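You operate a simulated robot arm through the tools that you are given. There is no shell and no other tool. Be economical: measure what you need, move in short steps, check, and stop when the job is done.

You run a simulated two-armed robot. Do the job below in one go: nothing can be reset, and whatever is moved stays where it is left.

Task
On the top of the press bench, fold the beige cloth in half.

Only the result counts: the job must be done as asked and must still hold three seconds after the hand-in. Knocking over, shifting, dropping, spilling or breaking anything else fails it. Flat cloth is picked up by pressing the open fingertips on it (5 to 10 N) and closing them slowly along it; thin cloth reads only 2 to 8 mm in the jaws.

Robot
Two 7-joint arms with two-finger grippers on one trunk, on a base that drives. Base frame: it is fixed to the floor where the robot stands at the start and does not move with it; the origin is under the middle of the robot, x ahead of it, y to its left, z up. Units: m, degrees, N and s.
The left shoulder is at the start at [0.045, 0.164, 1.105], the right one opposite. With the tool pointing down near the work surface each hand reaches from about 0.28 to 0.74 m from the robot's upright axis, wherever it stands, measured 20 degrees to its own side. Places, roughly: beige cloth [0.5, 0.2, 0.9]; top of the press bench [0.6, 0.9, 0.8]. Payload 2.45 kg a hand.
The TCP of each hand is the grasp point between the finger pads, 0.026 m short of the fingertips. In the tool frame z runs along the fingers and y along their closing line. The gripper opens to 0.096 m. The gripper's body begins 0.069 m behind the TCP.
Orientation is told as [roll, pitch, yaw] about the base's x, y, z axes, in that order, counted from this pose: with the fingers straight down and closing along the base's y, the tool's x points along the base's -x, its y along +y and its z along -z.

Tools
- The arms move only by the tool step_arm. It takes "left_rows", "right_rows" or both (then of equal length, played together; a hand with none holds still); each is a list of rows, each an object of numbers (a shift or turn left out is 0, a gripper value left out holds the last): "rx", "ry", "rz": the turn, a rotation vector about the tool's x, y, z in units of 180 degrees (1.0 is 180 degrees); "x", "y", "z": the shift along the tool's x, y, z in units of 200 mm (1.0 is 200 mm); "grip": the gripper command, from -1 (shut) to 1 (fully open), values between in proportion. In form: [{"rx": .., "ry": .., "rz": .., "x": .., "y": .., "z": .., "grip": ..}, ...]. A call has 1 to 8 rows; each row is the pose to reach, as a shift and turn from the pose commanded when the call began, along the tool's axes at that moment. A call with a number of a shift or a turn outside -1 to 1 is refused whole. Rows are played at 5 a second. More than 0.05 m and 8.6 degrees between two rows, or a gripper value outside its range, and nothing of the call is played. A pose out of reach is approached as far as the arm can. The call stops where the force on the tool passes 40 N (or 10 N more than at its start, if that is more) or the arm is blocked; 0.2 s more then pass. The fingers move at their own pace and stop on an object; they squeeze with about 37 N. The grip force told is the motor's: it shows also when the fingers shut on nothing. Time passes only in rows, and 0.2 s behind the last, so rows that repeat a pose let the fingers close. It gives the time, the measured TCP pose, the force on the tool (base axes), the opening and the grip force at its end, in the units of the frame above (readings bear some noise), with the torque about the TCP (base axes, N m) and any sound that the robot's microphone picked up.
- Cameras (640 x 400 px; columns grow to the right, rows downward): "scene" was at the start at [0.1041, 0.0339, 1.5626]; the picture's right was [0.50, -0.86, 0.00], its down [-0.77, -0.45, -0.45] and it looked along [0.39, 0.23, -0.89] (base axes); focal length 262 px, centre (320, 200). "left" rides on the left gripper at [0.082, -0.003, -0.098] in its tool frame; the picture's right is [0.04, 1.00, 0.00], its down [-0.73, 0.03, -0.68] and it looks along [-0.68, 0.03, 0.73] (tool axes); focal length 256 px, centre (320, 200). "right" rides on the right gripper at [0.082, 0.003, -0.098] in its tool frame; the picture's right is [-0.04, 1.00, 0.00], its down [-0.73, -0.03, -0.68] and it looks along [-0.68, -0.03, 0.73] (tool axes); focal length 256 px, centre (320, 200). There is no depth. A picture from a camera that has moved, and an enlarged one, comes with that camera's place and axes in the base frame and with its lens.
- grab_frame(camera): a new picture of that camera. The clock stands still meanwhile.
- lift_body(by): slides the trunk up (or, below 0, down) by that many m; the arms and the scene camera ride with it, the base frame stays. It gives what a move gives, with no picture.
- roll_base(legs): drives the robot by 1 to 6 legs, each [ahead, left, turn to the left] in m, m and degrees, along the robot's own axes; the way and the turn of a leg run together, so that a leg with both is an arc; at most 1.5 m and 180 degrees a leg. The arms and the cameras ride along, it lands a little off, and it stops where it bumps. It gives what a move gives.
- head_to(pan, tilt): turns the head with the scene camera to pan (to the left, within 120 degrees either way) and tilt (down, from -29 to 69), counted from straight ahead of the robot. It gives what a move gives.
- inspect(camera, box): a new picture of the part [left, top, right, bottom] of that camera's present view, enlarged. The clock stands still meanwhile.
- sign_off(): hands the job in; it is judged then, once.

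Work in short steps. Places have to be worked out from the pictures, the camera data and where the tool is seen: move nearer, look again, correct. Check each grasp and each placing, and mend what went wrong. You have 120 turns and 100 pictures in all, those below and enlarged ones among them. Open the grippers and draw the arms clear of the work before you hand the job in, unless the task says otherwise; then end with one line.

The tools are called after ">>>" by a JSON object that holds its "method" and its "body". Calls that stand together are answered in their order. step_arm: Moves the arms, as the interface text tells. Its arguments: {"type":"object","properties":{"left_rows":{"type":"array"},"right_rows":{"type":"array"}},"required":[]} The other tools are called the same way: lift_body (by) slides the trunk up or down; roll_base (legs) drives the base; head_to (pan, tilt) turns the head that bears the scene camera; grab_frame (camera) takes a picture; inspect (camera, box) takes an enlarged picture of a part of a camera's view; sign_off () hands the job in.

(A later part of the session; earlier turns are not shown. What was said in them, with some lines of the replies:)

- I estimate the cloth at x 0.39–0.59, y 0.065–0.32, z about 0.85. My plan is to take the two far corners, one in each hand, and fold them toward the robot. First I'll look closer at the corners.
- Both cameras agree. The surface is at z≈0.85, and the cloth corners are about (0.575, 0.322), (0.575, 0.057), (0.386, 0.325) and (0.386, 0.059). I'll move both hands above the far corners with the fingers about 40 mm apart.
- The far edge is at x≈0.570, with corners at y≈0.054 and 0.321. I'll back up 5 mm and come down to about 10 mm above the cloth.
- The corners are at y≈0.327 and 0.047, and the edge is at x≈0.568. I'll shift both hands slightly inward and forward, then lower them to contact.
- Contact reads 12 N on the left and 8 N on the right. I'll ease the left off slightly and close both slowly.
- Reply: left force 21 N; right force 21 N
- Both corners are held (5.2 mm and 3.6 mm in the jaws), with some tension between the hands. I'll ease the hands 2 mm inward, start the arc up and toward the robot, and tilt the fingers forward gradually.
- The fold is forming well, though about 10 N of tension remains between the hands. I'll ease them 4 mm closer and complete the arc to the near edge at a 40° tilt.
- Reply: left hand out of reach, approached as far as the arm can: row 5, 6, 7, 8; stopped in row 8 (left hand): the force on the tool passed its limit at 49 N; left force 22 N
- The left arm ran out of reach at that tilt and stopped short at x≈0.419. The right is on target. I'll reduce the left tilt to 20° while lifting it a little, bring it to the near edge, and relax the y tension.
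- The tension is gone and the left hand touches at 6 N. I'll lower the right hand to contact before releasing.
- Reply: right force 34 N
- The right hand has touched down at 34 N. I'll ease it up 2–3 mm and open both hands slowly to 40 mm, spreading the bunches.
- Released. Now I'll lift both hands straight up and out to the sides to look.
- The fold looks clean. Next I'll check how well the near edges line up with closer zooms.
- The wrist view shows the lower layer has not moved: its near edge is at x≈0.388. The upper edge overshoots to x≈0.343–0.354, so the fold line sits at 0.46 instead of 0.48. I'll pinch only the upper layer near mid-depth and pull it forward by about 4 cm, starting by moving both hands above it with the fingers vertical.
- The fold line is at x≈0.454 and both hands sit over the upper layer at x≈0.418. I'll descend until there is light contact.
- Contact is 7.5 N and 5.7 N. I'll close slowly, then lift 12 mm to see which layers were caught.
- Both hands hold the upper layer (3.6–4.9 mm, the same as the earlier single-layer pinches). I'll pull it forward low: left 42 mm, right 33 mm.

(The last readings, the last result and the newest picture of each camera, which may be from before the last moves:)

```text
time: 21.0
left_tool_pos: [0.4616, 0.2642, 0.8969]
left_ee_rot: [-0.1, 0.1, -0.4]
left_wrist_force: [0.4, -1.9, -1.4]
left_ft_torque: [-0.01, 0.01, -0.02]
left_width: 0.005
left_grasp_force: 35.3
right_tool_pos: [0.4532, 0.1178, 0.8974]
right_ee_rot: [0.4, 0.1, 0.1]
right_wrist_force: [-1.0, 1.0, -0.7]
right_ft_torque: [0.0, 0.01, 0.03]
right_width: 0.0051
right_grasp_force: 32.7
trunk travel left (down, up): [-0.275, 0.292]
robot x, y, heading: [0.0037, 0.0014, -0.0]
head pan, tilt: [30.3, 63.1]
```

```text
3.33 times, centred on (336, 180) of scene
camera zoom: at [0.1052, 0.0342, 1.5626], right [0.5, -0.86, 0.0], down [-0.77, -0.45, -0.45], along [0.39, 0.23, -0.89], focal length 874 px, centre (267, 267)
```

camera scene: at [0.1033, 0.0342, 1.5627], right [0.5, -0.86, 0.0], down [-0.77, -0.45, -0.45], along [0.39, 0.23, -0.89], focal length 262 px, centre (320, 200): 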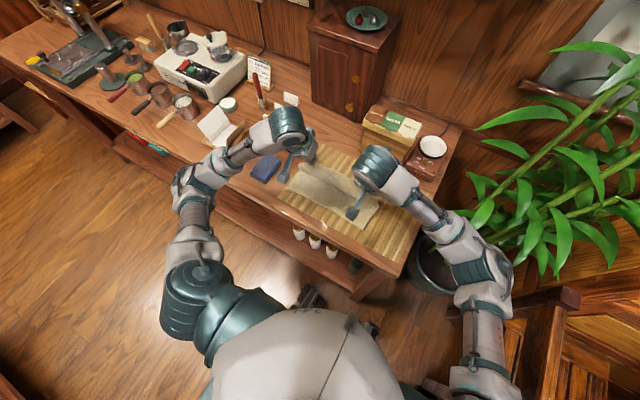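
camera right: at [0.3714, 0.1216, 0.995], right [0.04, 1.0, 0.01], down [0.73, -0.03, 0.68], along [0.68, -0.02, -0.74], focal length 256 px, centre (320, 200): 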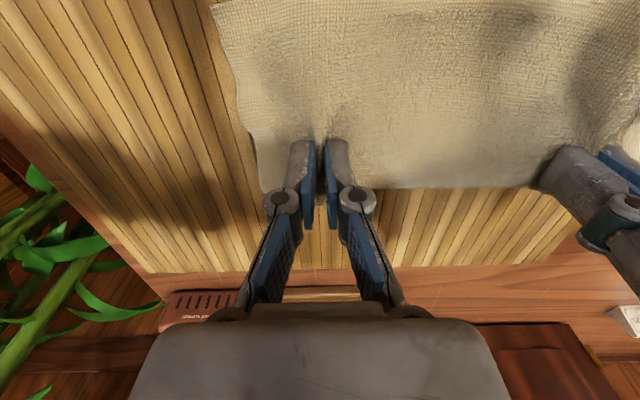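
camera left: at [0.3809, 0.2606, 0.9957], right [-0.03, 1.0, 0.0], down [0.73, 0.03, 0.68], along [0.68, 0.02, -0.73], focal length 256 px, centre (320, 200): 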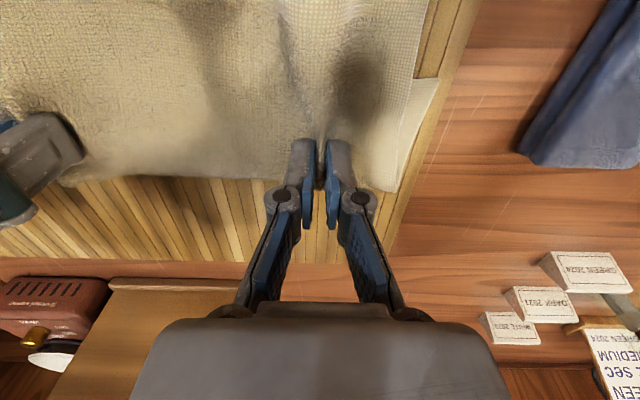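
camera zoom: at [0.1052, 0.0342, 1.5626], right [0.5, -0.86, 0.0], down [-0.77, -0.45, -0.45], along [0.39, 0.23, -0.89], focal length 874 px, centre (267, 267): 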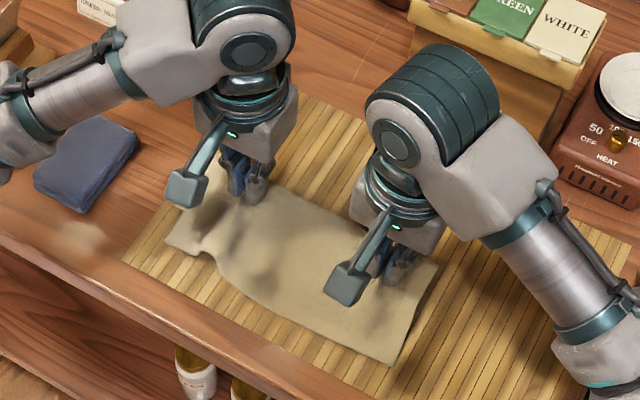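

The upper near edge is at about 0.390, but the lower left corner is now at about 0.426. Both layers slid forward together, so the offset remains. I'll set this down, release, and plan to regrasp the overhanging upper edge, which is a single layer.

>>> {"method": "step_arm", "body": {"left_rows": [{"z": 0.04}, {"z": 0.07}, {"z": 0.07, "grip": -0.7}, {"z": 0.07, "grip": -0.4}, {"z": 0.07, "grip": -0.167}, {"z": -0.05}, {"z": -0.25}, {"z": -0.35, "y": 0.15}], "right_rows": [{"z": 0.04}, {"z": 0.07}, {"z": 0.07, "grip": -0.7}, {"z": 0.07, "grip": -0.4}, {"z": 0.07, "grip": -0.167}, {"z": -0.05}, {"z": -0.25}, {"z": -0.35, "y": -0.15}]}}

>>> {"method": "step_arm", "body": {"left_rows": [{"y": 0.2}, {"y": 0.4}, {"y": 0.6}, {"y": 0.6}], "right_rows": [{"y": -0.2}, {"y": -0.4}, {"y": -0.6}, {"y": -0.6}]}}

>>> {"method": "inspect", "body": {"camera": "scene", "box": [260, 140, 420, 240]}}

>>> {"method": "grab_frame", "body": {"camera": "left"}}

>>> {"method": "grab_frame", "body": {"camera": "right"}}

```text
time: 22.8
left_tool_pos: [0.4613, 0.293, 0.9666]
left_ee_rot: [-0.1, 0.1, -0.2]
left_wrist_force: [0.3, -0.6, 0.0]
left_ft_torque: [0.0, 0.0, -0.01]
left_width: 0.0397
left_grasp_force: 0.1
right_tool_pos: [0.4521, 0.0868, 0.9671]
right_ee_rot: [0.4, 0.1, 0.2]
right_wrist_force: [0.2, 0.2, 0.2]
right_ft_torque: [0.05, -0.04, 0.0]
right_width: 0.0401
right_grasp_force: 0.0
trunk travel left (down, up): [-0.275, 0.292]
robot x, y, heading: [0.0014, -0.0028, 0.1]
head pan, tilt: [30.3, 63.1]
```

```text
time: 23.8
left_tool_pos: [0.4633, 0.4173, 0.9677]
left_ee_rot: [-0.2, 0.1, -0.3]
left_wrist_force: [0.1, 0.6, 0.2]
left_ft_torque: [-0.01, 0.0, 0.03]
left_width: 0.0399
left_grasp_force: 0.1
right_tool_pos: [0.4542, -0.0329, 0.9644]
right_ee_rot: [0.4, 0.1, 0.0]
right_wrist_force: [-0.4, 0.3, -0.4]
right_ft_torque: [0.01, 0.0, -0.04]
right_width: 0.0399
right_grasp_force: 0.1
trunk travel left (down, up): [-0.275, 0.292]
robot x, y, heading: [0.004, 0.0017, 0.1]
head pan, tilt: [30.3, 63.1]
```

```text
4.00 times, centred on (340, 190) of scene
camera zoom: at [0.1055, 0.0333, 1.5626], right [0.5, -0.86, 0.0], down [-0.77, -0.45, -0.45], along [0.39, 0.23, -0.89], focal length 1048 px, centre (240, 240)
```

zoom: 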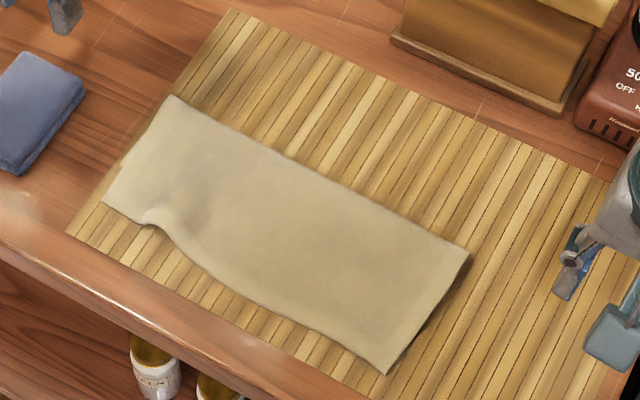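

```text
62 pictures are left
camera left: at [0.3822, 0.4134, 1.0656], right [-0.03, 1.0, 0.0], down [0.74, 0.03, 0.68], along [0.68, 0.02, -0.74], focal length 256 px, centre (320, 200)
```

left: 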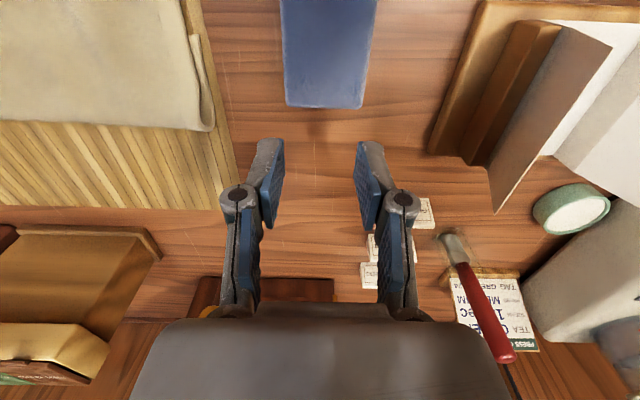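

```text
61 pictures are left
camera right: at [0.3716, -0.0298, 1.0645], right [0.04, 1.0, 0.01], down [0.74, -0.03, 0.68], along [0.68, -0.02, -0.74], focal length 256 px, centre (320, 200)
```

right: 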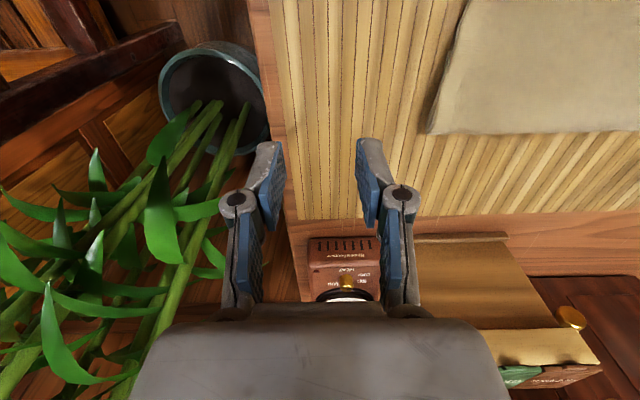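

The pinched edge pointed forward in the jaws and flipped back over on release, which explains the overshoot. The lower near edge is now at x≈0.426 and the upper edge at about 0.391 on the left and 0.377 on the right. I'll regrasp the overhang right at its edge and lay it further forward, starting by hovering over it.

>>> {"method": "step_arm", "body": {"left_rows": [{"x": 0.073, "y": -0.126, "z": 0.057}, {"x": 0.146, "y": -0.252, "z": 0.114}, {"x": 0.219, "y": -0.378, "z": 0.171}, {"x": 0.292, "y": -0.504, "z": 0.228}, {"x": 0.367, "y": -0.6315, "z": 0.2885}, {"x": 0.367, "y": -0.6315, "z": 0.2885}], "right_rows": [{"x": 0.078, "y": 0.135, "z": 0.054}, {"x": 0.156, "y": 0.27, "z": 0.108}, {"x": 0.234, "y": 0.405, "z": 0.162}, {"x": 0.312, "y": 0.54, "z": 0.216}, {"x": 0.391, "y": 0.6745, "z": 0.272}, {"x": 0.391, "y": 0.6745, "z": 0.272}]}}

>>> {"method": "grab_frame", "body": {"camera": "left"}}

>>> {"method": "grab_frame", "body": {"camera": "right"}}

```text
time: 25.2
left_tool_pos: [0.3911, 0.2888, 0.9085]
left_ee_rot: [-0.2, 0.1, -0.4]
left_wrist_force: [-0.1, 0.3, 0.8]
left_ft_torque: [0.03, 0.02, 0.01]
left_width: 0.04
left_grasp_force: 0.0
right_tool_pos: [0.3739, 0.104, 0.9112]
right_ee_rot: [0.4, 0.1, 0.1]
right_wrist_force: [0.5, 0.1, 0.4]
right_ft_torque: [-0.01, 0.0, 0.02]
right_width: 0.0398
right_grasp_force: 0.0
trunk travel left (down, up): [-0.275, 0.292]
robot x, y, heading: [-0.0008, 0.0009, 0.1]
head pan, tilt: [30.3, 63.1]
```

```text
60 pictures are left
camera left: at [0.3091, 0.2854, 1.0071], right [-0.03, 1.0, 0.0], down [0.73, 0.03, 0.68], along [0.68, 0.02, -0.74], focal length 256 px, centre (320, 200)
```

left: 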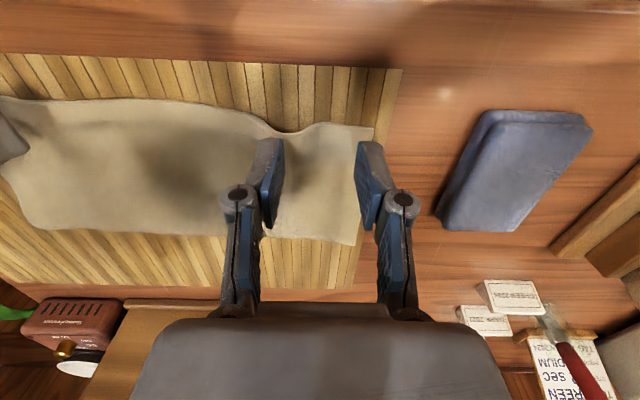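

```text
59 pictures are left
camera right: at [0.293, 0.107, 1.01], right [0.04, 1.0, 0.01], down [0.73, -0.03, 0.68], along [0.68, -0.02, -0.74], focal length 256 px, centre (320, 200)
```

right: 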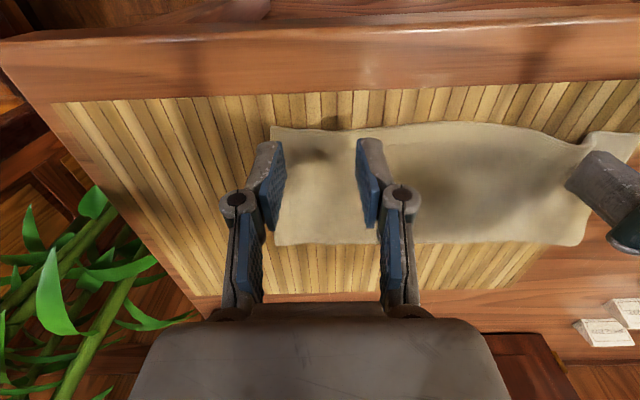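

The hands are well placed over the overhanging upper edge, with 10–14 mm overlap. I'll lower to contact.

>>> {"method": "step_arm", "body": {"left_rows": [{"z": 0.07}, {"z": 0.13}, {"z": 0.155}, {"z": 0.155}], "right_rows": [{"z": 0.08}, {"z": 0.145}, {"z": 0.17}, {"z": 0.17}]}}

```text
time: 26.2
left_tool_pos: [0.3898, 0.2884, 0.8778]
left_ee_rot: [-0.1, 0.1, -0.3]
left_wrist_force: [1.6, 0.9, 5.0]
left_ft_torque: [0.02, -0.05, -0.02]
left_width: 0.0403
left_grasp_force: 0.7
right_tool_pos: [0.3759, 0.1018, 0.8782]
right_ee_rot: [0.4, 0.1, 0.1]
right_wrist_force: [0.5, 0.3, 3.5]
right_ft_torque: [-0.04, -0.03, 0.0]
right_width: 0.0402
right_grasp_force: 0.5
trunk travel left (down, up): [-0.275, 0.292]
robot x, y, heading: [0.0007, -0.0003, -0.1]
head pan, tilt: [30.3, 63.1]
```

Light contact so far. I'll press about 0.6 mm more and close slowly.

>>> {"method": "step_arm", "body": {"left_rows": [{"z": 0.003, "grip": -0.25}, {"z": 0.003, "grip": -0.36}, {"z": 0.003, "grip": -0.47}, {"z": 0.003, "grip": -0.58}, {"z": 0.003, "grip": -0.7}, {"z": 0.003, "grip": -0.82}, {"z": 0.003, "grip": -0.93}, {"z": 0.003, "grip": -1}], "right_rows": [{"z": 0.004, "grip": -0.25}, {"z": 0.004, "grip": -0.36}, {"z": 0.004, "grip": -0.47}, {"z": 0.004, "grip": -0.58}, {"z": 0.004, "grip": -0.7}, {"z": 0.004, "grip": -0.82}, {"z": 0.004, "grip": -0.93}, {"z": 0.004, "grip": -1}]}}

>>> {"method": "grab_frame", "body": {"camera": "left"}}

>>> {"method": "grab_frame", "body": {"camera": "right"}}

```text
time: 28.0
left_tool_pos: [0.3892, 0.2872, 0.8792]
left_ee_rot: [-0.2, 0.0, -0.4]
left_wrist_force: [-1.5, -9.7, 6.7]
left_ft_torque: [-0.3, -0.01, -0.07]
left_width: 0.0038
left_grasp_force: 32.5
right_tool_pos: [0.3755, 0.1038, 0.8782]
right_ee_rot: [0.5, 0.0, 0.2]
right_wrist_force: [1.2, 11.4, 15.2]
right_ft_torque: [0.25, -0.12, 0.06]
right_width: 0.0042
right_grasp_force: 33.2
trunk travel left (down, up): [-0.275, 0.292]
robot x, y, heading: [-0.0009, -0.0007, -0.1]
head pan, tilt: [30.3, 63.1]
```

```text
58 pictures are left
camera left: at [0.3072, 0.2838, 0.977], right [-0.03, 1.0, 0.0], down [0.73, 0.03, 0.68], along [0.68, 0.02, -0.73], focal length 256 px, centre (320, 200)
```

left: 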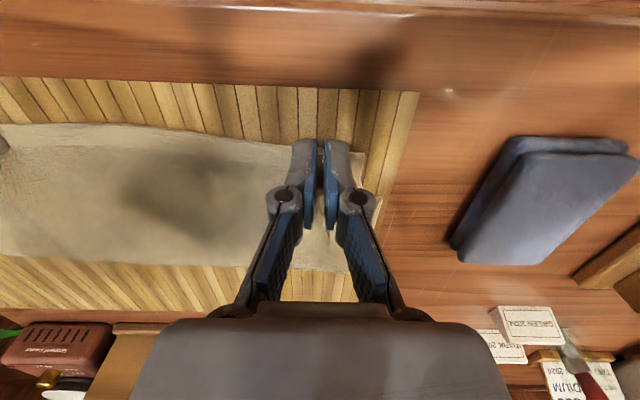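

```text
57 pictures are left
camera right: at [0.2932, 0.1064, 0.9762], right [0.04, 1.0, 0.01], down [0.73, -0.03, 0.68], along [0.68, -0.02, -0.73], focal length 256 px, centre (320, 200)
```

right: 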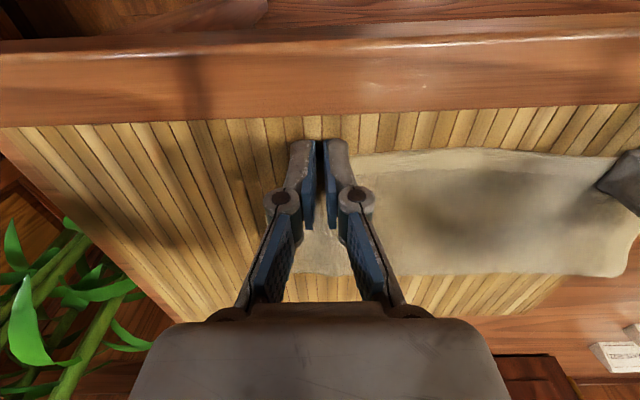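

Both edges are held. I'll peel the upper layer up and forward to reopen the fold, then inspect.

>>> {"method": "step_arm", "body": {"left_rows": [{"x": -0.015, "y": -0.01, "z": -0.075}, {"x": -0.05, "y": -0.02, "z": -0.175}, {"x": -0.125, "y": -0.02, "z": -0.25}, {"x": -0.25, "y": -0.02, "z": -0.3}, {"x": -0.375, "y": -0.02, "z": -0.325}, {"x": -0.5, "y": -0.02, "z": -0.325}, {"x": -0.625, "y": -0.02, "z": -0.325}, {"x": -0.7, "y": -0.02, "z": -0.325}], "right_rows": [{"x": -0.015, "y": 0.01, "z": -0.075}, {"x": -0.06, "y": 0.02, "z": -0.175}, {"x": -0.15, "y": 0.02, "z": -0.25}, {"x": -0.29, "y": 0.02, "z": -0.3}, {"x": -0.43, "y": 0.02, "z": -0.325}, {"x": -0.565, "y": 0.02, "z": -0.325}, {"x": -0.695, "y": 0.02, "z": -0.325}, {"x": -0.7675, "y": 0.02, "z": -0.325}]}}

>>> {"method": "inspect", "body": {"camera": "scene", "box": [260, 120, 420, 220]}}

>>> {"method": "grab_frame", "body": {"camera": "left"}}

>>> {"method": "grab_frame", "body": {"camera": "right"}}

```text
time: 29.8
left_tool_pos: [0.5306, 0.2847, 0.9434]
left_ee_rot: [-0.1, 0.1, -0.4]
left_wrist_force: [0.6, -1.7, -1.1]
left_ft_torque: [-0.04, 0.06, -0.02]
left_width: 0.0035
left_grasp_force: 32.9
right_tool_pos: [0.5284, 0.1079, 0.9424]
right_ee_rot: [0.5, 0.1, 0.1]
right_wrist_force: [-1.0, 1.2, 0.2]
right_ft_torque: [0.02, 0.0, -0.01]
right_width: 0.004
right_grasp_force: 33.2
trunk travel left (down, up): [-0.275, 0.292]
robot x, y, heading: [0.0017, -0.0013, 0.0]
head pan, tilt: [30.3, 63.1]
```

```text
4.00 times, centred on (340, 170) of scene
camera zoom: at [0.1068, 0.0344, 1.5625], right [0.5, -0.86, 0.0], down [-0.77, -0.45, -0.45], along [0.39, 0.23, -0.89], focal length 1048 px, centre (240, 320)
```

zoom: 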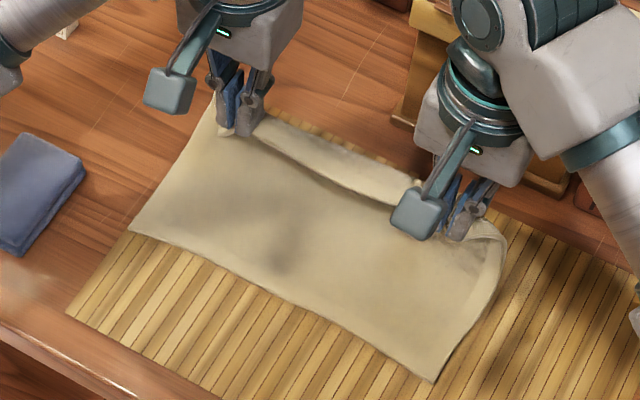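

```text
55 pictures are left
camera left: at [0.4495, 0.2807, 1.0403], right [-0.03, 1.0, 0.0], down [0.74, 0.03, 0.68], along [0.68, 0.02, -0.74], focal length 256 px, centre (320, 200)
```

left: 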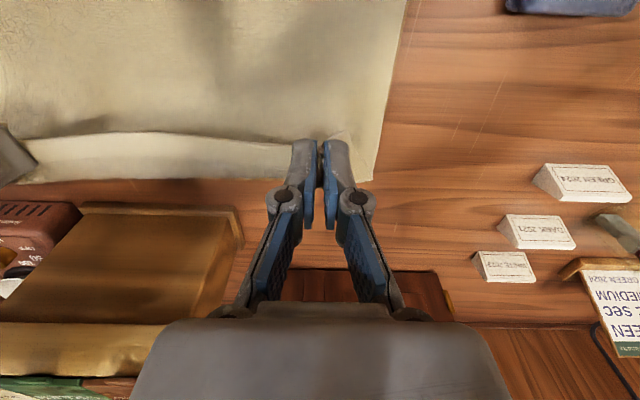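

```text
54 pictures are left
camera right: at [0.4468, 0.1117, 1.0401], right [0.04, 1.0, 0.01], down [0.74, -0.03, 0.68], along [0.68, -0.02, -0.74], focal length 256 px, centre (320, 200)
```

right: 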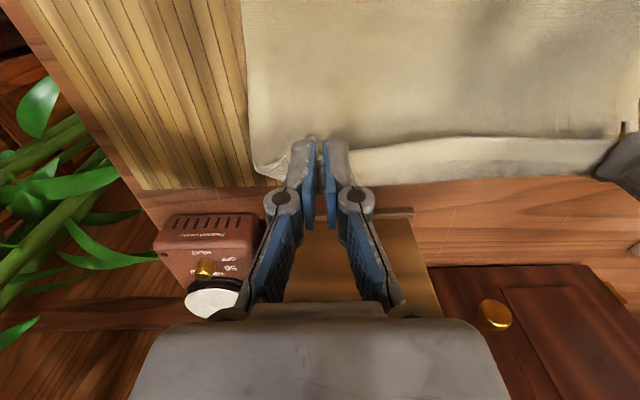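

The lower near edge is now clearly visible at x≈0.445, so the fold should be at 0.537 and the upper edge at 0.445. The edges point the right way in the jaws this time. I'll lay them down at x≈0.447, low and from the front.

>>> {"method": "step_arm", "body": {"left_rows": [{"x": 0.05, "z": 0.06}, {"x": 0.125, "z": 0.125}, {"x": 0.2, "z": 0.185}, {"x": 0.275, "z": 0.23}, {"x": 0.34, "z": 0.265}, {"x": 0.385, "z": 0.29}, {"x": 0.415, "z": 0.303}, {"x": 0.415, "z": 0.303}], "right_rows": [{"x": 0.05, "z": 0.06}, {"x": 0.125, "z": 0.125}, {"x": 0.2, "z": 0.185}, {"x": 0.275, "z": 0.23}, {"x": 0.34, "z": 0.265}, {"x": 0.385, "z": 0.29}, {"x": 0.41, "z": 0.303}, {"x": 0.41, "z": 0.303}]}}

>>> {"method": "inspect", "body": {"camera": "scene", "box": [260, 120, 420, 220]}}

>>> {"method": "grab_frame", "body": {"camera": "left"}}

>>> {"method": "grab_frame", "body": {"camera": "right"}}

```text
time: 31.6
left_tool_pos: [0.4458, 0.2839, 0.8823]
left_ee_rot: [-0.2, 0.0, -0.3]
left_wrist_force: [-0.3, -3.4, 3.7]
left_ft_torque: [-0.05, -0.01, 0.0]
left_width: 0.0031
left_grasp_force: 31.9
right_tool_pos: [0.4461, 0.1064, 0.883]
right_ee_rot: [0.4, 0.1, 0.1]
right_wrist_force: [1.1, 3.2, 3.7]
right_ft_torque: [0.04, -0.08, 0.03]
right_width: 0.0039
right_grasp_force: 33.1
trunk travel left (down, up): [-0.275, 0.292]
robot x, y, heading: [-0.0005, 0.0024, 0.1]
head pan, tilt: [30.3, 63.1]
```

```text
4.00 times, centred on (340, 170) of scene
camera zoom: at [0.1046, 0.0338, 1.5627], right [0.5, -0.86, 0.0], down [-0.77, -0.45, -0.45], along [0.39, 0.23, -0.89], focal length 1048 px, centre (240, 320)
```

zoom: 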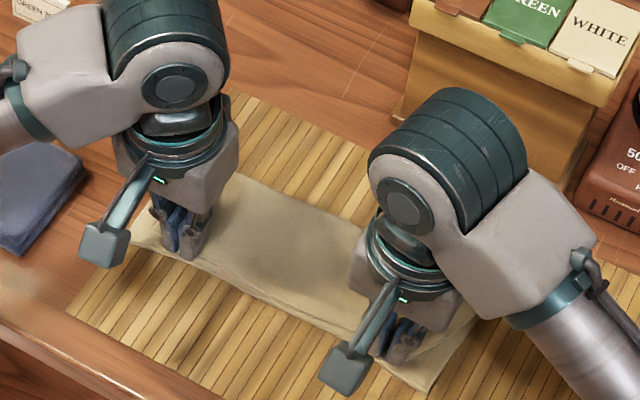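

```text
52 pictures are left
camera left: at [0.3637, 0.2805, 0.9807], right [-0.03, 1.0, 0.0], down [0.73, 0.03, 0.68], along [0.68, 0.02, -0.73], focal length 256 px, centre (320, 200)
```

left: 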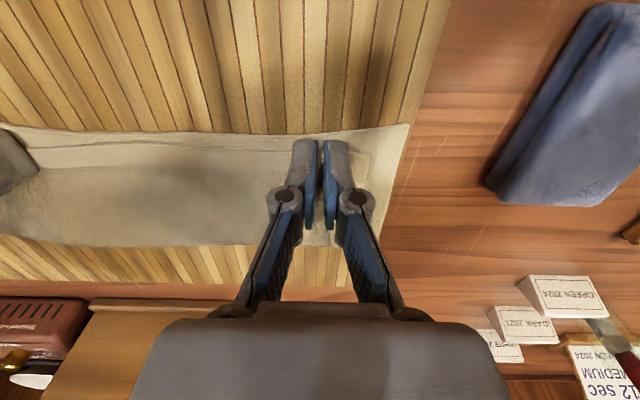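

```text
51 pictures are left
camera right: at [0.3645, 0.1102, 0.98], right [0.04, 1.0, 0.01], down [0.73, -0.03, 0.68], along [0.68, -0.02, -0.73], focal length 256 px, centre (320, 200)
```

right: 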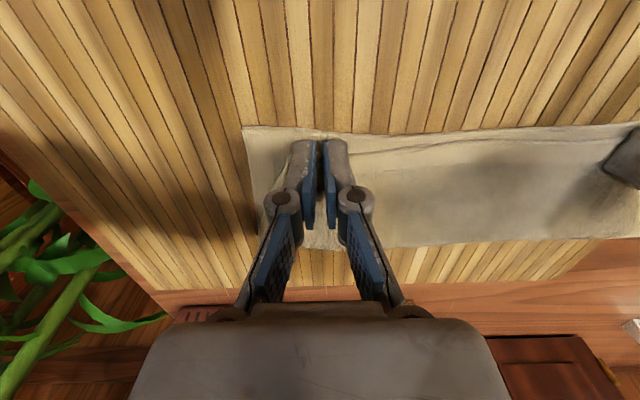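

Very close: the upper edge is at x≈0.439 and the lower at about 0.432. I'll nudge the hands back 6 mm and open slowly.

>>> {"method": "step_arm", "body": {"left_rows": [{"z": -0.015, "x": 0.01}, {"z": -0.015, "x": 0.03}, {"z": 0.003, "x": 0.03}, {"z": 0.003, "x": 0.03, "grip": -0.85}, {"z": 0.003, "x": 0.03, "grip": -0.65}, {"z": 0.003, "x": 0.03, "grip": -0.45}, {"z": 0.003, "x": 0.03, "grip": -0.3}, {"z": 0.003, "x": 0.03, "grip": -0.167}], "right_rows": [{"z": -0.015, "x": 0.01}, {"z": -0.015, "x": 0.03}, {"z": 0.003, "x": 0.03}, {"z": 0.003, "x": 0.03, "grip": -0.85}, {"z": 0.003, "x": 0.03, "grip": -0.65}, {"z": 0.003, "x": 0.03, "grip": -0.45}, {"z": 0.003, "x": 0.03, "grip": -0.3}, {"z": 0.003, "x": 0.03, "grip": -0.167}]}}

>>> {"method": "step_arm", "body": {"left_rows": [{"z": -0.05}, {"z": -0.25}, {"z": -0.4}, {"z": -0.4, "y": 0.2}, {"z": -0.4, "y": 0.4}, {"z": -0.4, "y": 0.6}], "right_rows": [{"z": -0.05}, {"z": -0.25}, {"z": -0.4}, {"z": -0.4, "y": -0.2}, {"z": -0.4, "y": -0.4}, {"z": -0.4, "y": -0.6}]}}

>>> {"method": "inspect", "body": {"camera": "scene", "box": [260, 130, 420, 230]}}

>>> {"method": "grab_frame", "body": {"camera": "left"}}

>>> {"method": "grab_frame", "body": {"camera": "right"}}

```text
time: 33.4
left_tool_pos: [0.4384, 0.2852, 0.882]
left_ee_rot: [-0.1, 0.1, -0.3]
left_wrist_force: [0.2, 0.4, 1.8]
left_ft_torque: [-0.01, 0.01, -0.03]
left_width: 0.0397
left_grasp_force: 0.2
right_tool_pos: [0.4395, 0.1079, 0.8822]
right_ee_rot: [0.4, 0.2, 0.1]
right_wrist_force: [-0.2, 0.2, 2.9]
right_ft_torque: [0.0, -0.04, 0.02]
right_width: 0.0402
right_grasp_force: 0.0
trunk travel left (down, up): [-0.275, 0.292]
robot x, y, heading: [0.0003, -0.0018, -0.2]
head pan, tilt: [30.3, 63.1]
```

```text
time: 34.8
left_tool_pos: [0.4405, 0.4062, 0.9626]
left_ee_rot: [0.0, 0.1, -0.4]
left_wrist_force: [0.5, -1.1, -0.4]
left_ft_torque: [-0.01, 0.01, -0.03]
left_width: 0.0398
left_grasp_force: 0.0
right_tool_pos: [0.439, -0.0159, 0.9609]
right_ee_rot: [0.4, 0.1, 0.1]
right_wrist_force: [0.6, 0.4, 0.6]
right_ft_torque: [0.0, 0.0, 0.0]
right_width: 0.0398
right_grasp_force: 0.1
trunk travel left (down, up): [-0.275, 0.292]
robot x, y, heading: [0.0016, -0.0003, 0.2]
head pan, tilt: [30.3, 63.1]
```

```text
4.00 times, centred on (340, 180) of scene
camera zoom: at [0.1043, 0.0328, 1.5627], right [0.5, -0.86, 0.0], down [-0.77, -0.45, -0.45], along [0.39, 0.23, -0.89], focal length 1048 px, centre (240, 280)
```

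zoom: 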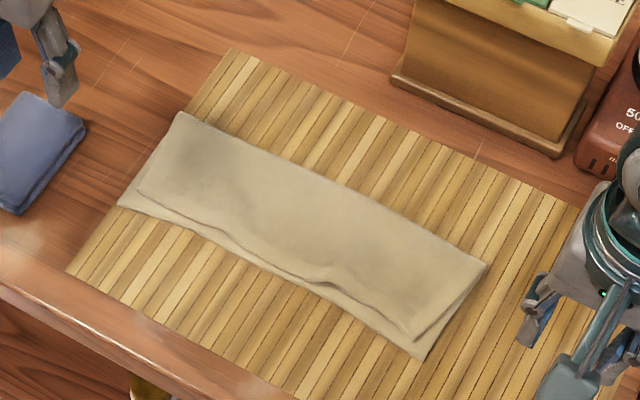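

```text
49 pictures are left
camera left: at [0.3583, 0.4021, 1.0618], right [-0.03, 1.0, 0.0], down [0.73, 0.03, 0.68], along [0.68, 0.02, -0.74], focal length 256 px, centre (320, 200)
```

left: 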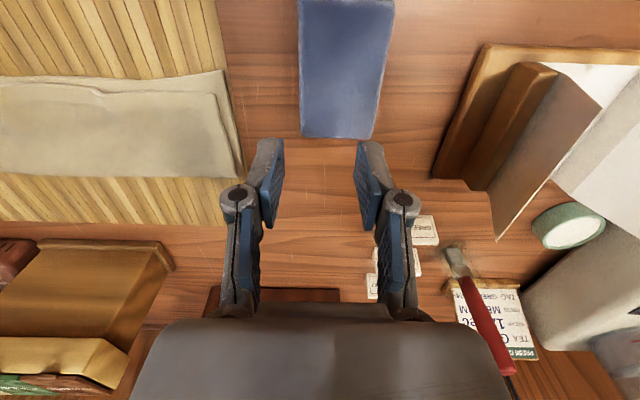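

```text
48 pictures are left
camera right: at [0.3573, -0.0121, 1.0586], right [0.04, 1.0, 0.01], down [0.73, -0.03, 0.68], along [0.68, -0.02, -0.73], focal length 256 px, centre (320, 200)
```

right: 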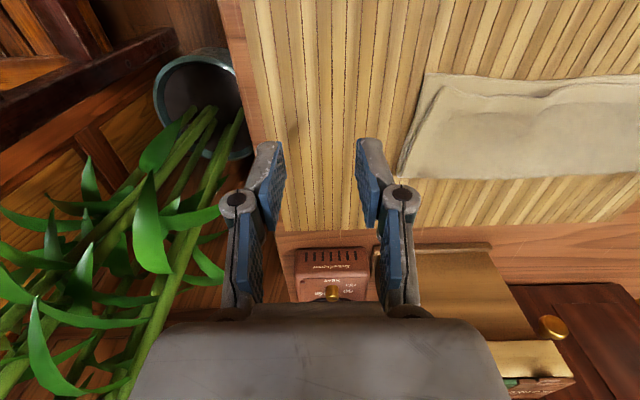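

The fold is neat: the edges line up within about 1.5 cm and the fold line is at mid-cloth. The mat and neighbouring items haven't moved. I'll open the grippers, raise the arms clear, and take a last look.

>>> {"method": "step_arm", "body": {"left_rows": [{"z": -0.2, "grip": 0.3}, {"z": -0.4, "x": 0.1, "grip": 1}, {"z": -0.5, "x": 0.25}, {"z": -0.5, "x": 0.25}], "right_rows": [{"z": -0.2, "grip": 0.3}, {"z": -0.4, "x": 0.1, "grip": 1}, {"z": -0.5, "x": 0.25}, {"z": -0.5, "x": 0.25}]}}

>>> {"method": "grab_frame", "body": {"camera": "scene"}}

>>> {"method": "inspect", "body": {"camera": "scene", "box": [280, 140, 392, 210]}}

```text
time: 35.8
left_tool_pos: [0.3939, 0.4074, 1.0585]
left_ee_rot: [-0.1, 0.2, -0.3]
left_wrist_force: [0.6, -0.1, -0.9]
left_ft_torque: [0.05, 0.01, -0.02]
left_width: 0.0962
left_grasp_force: 0.1
right_tool_pos: [0.3904, -0.0142, 1.0586]
right_ee_rot: [0.5, 0.3, 0.1]
right_wrist_force: [0.1, -0.1, 0.1]
right_ft_torque: [0.02, 0.04, 0.0]
right_width: 0.0961
right_grasp_force: 0.0
trunk travel left (down, up): [-0.275, 0.292]
robot x, y, heading: [-0.0008, 0.0005, -0.2]
head pan, tilt: [30.3, 63.1]
```

```text
47 pictures are left
camera scene: at [0.1062, 0.0341, 1.5624], right [0.5, -0.86, 0.0], down [-0.77, -0.45, -0.45], along [0.39, 0.23, -0.89], focal length 262 px, centre (320, 200)
```

scene: 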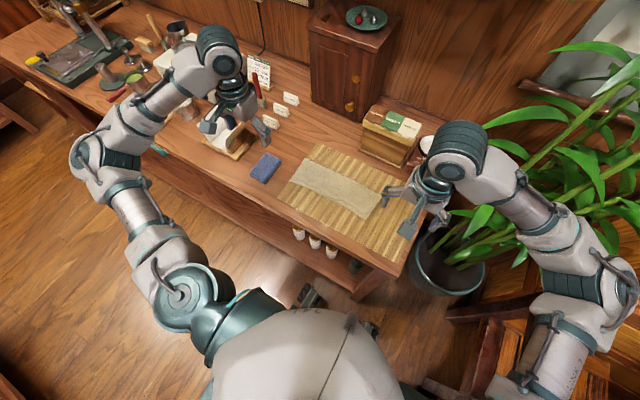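

```text
5.71 times, centred on (336, 175) of scene
camera zoom: at [0.1062, 0.0341, 1.5624], right [0.5, -0.86, 0.0], down [-0.77, -0.45, -0.45], along [0.39, 0.23, -0.89], focal length 1498 px, centre (229, 343)
```

zoom: 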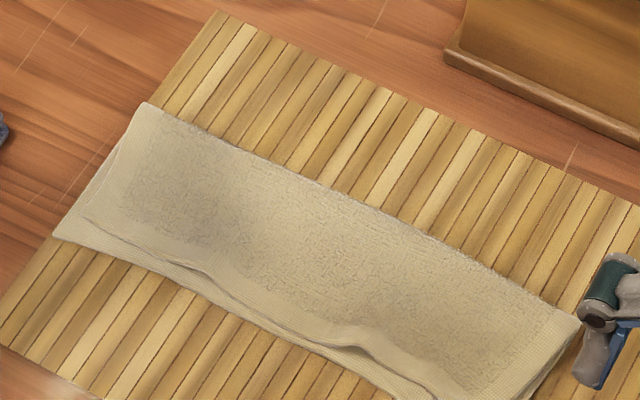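

The cloth lies flat and folded in half on the bench, with the edges aligned to about 1–1.5 cm. Both arms are clear and open, so I'm handing in.

>>> {"method": "sign_off", "body": {}}

```text
The job is handed in.
```

The beige cloth is folded in half on the press bench, with its edges aligned to within about 1.5 cm; it ended up about 4 cm farther from the robot than where it started.
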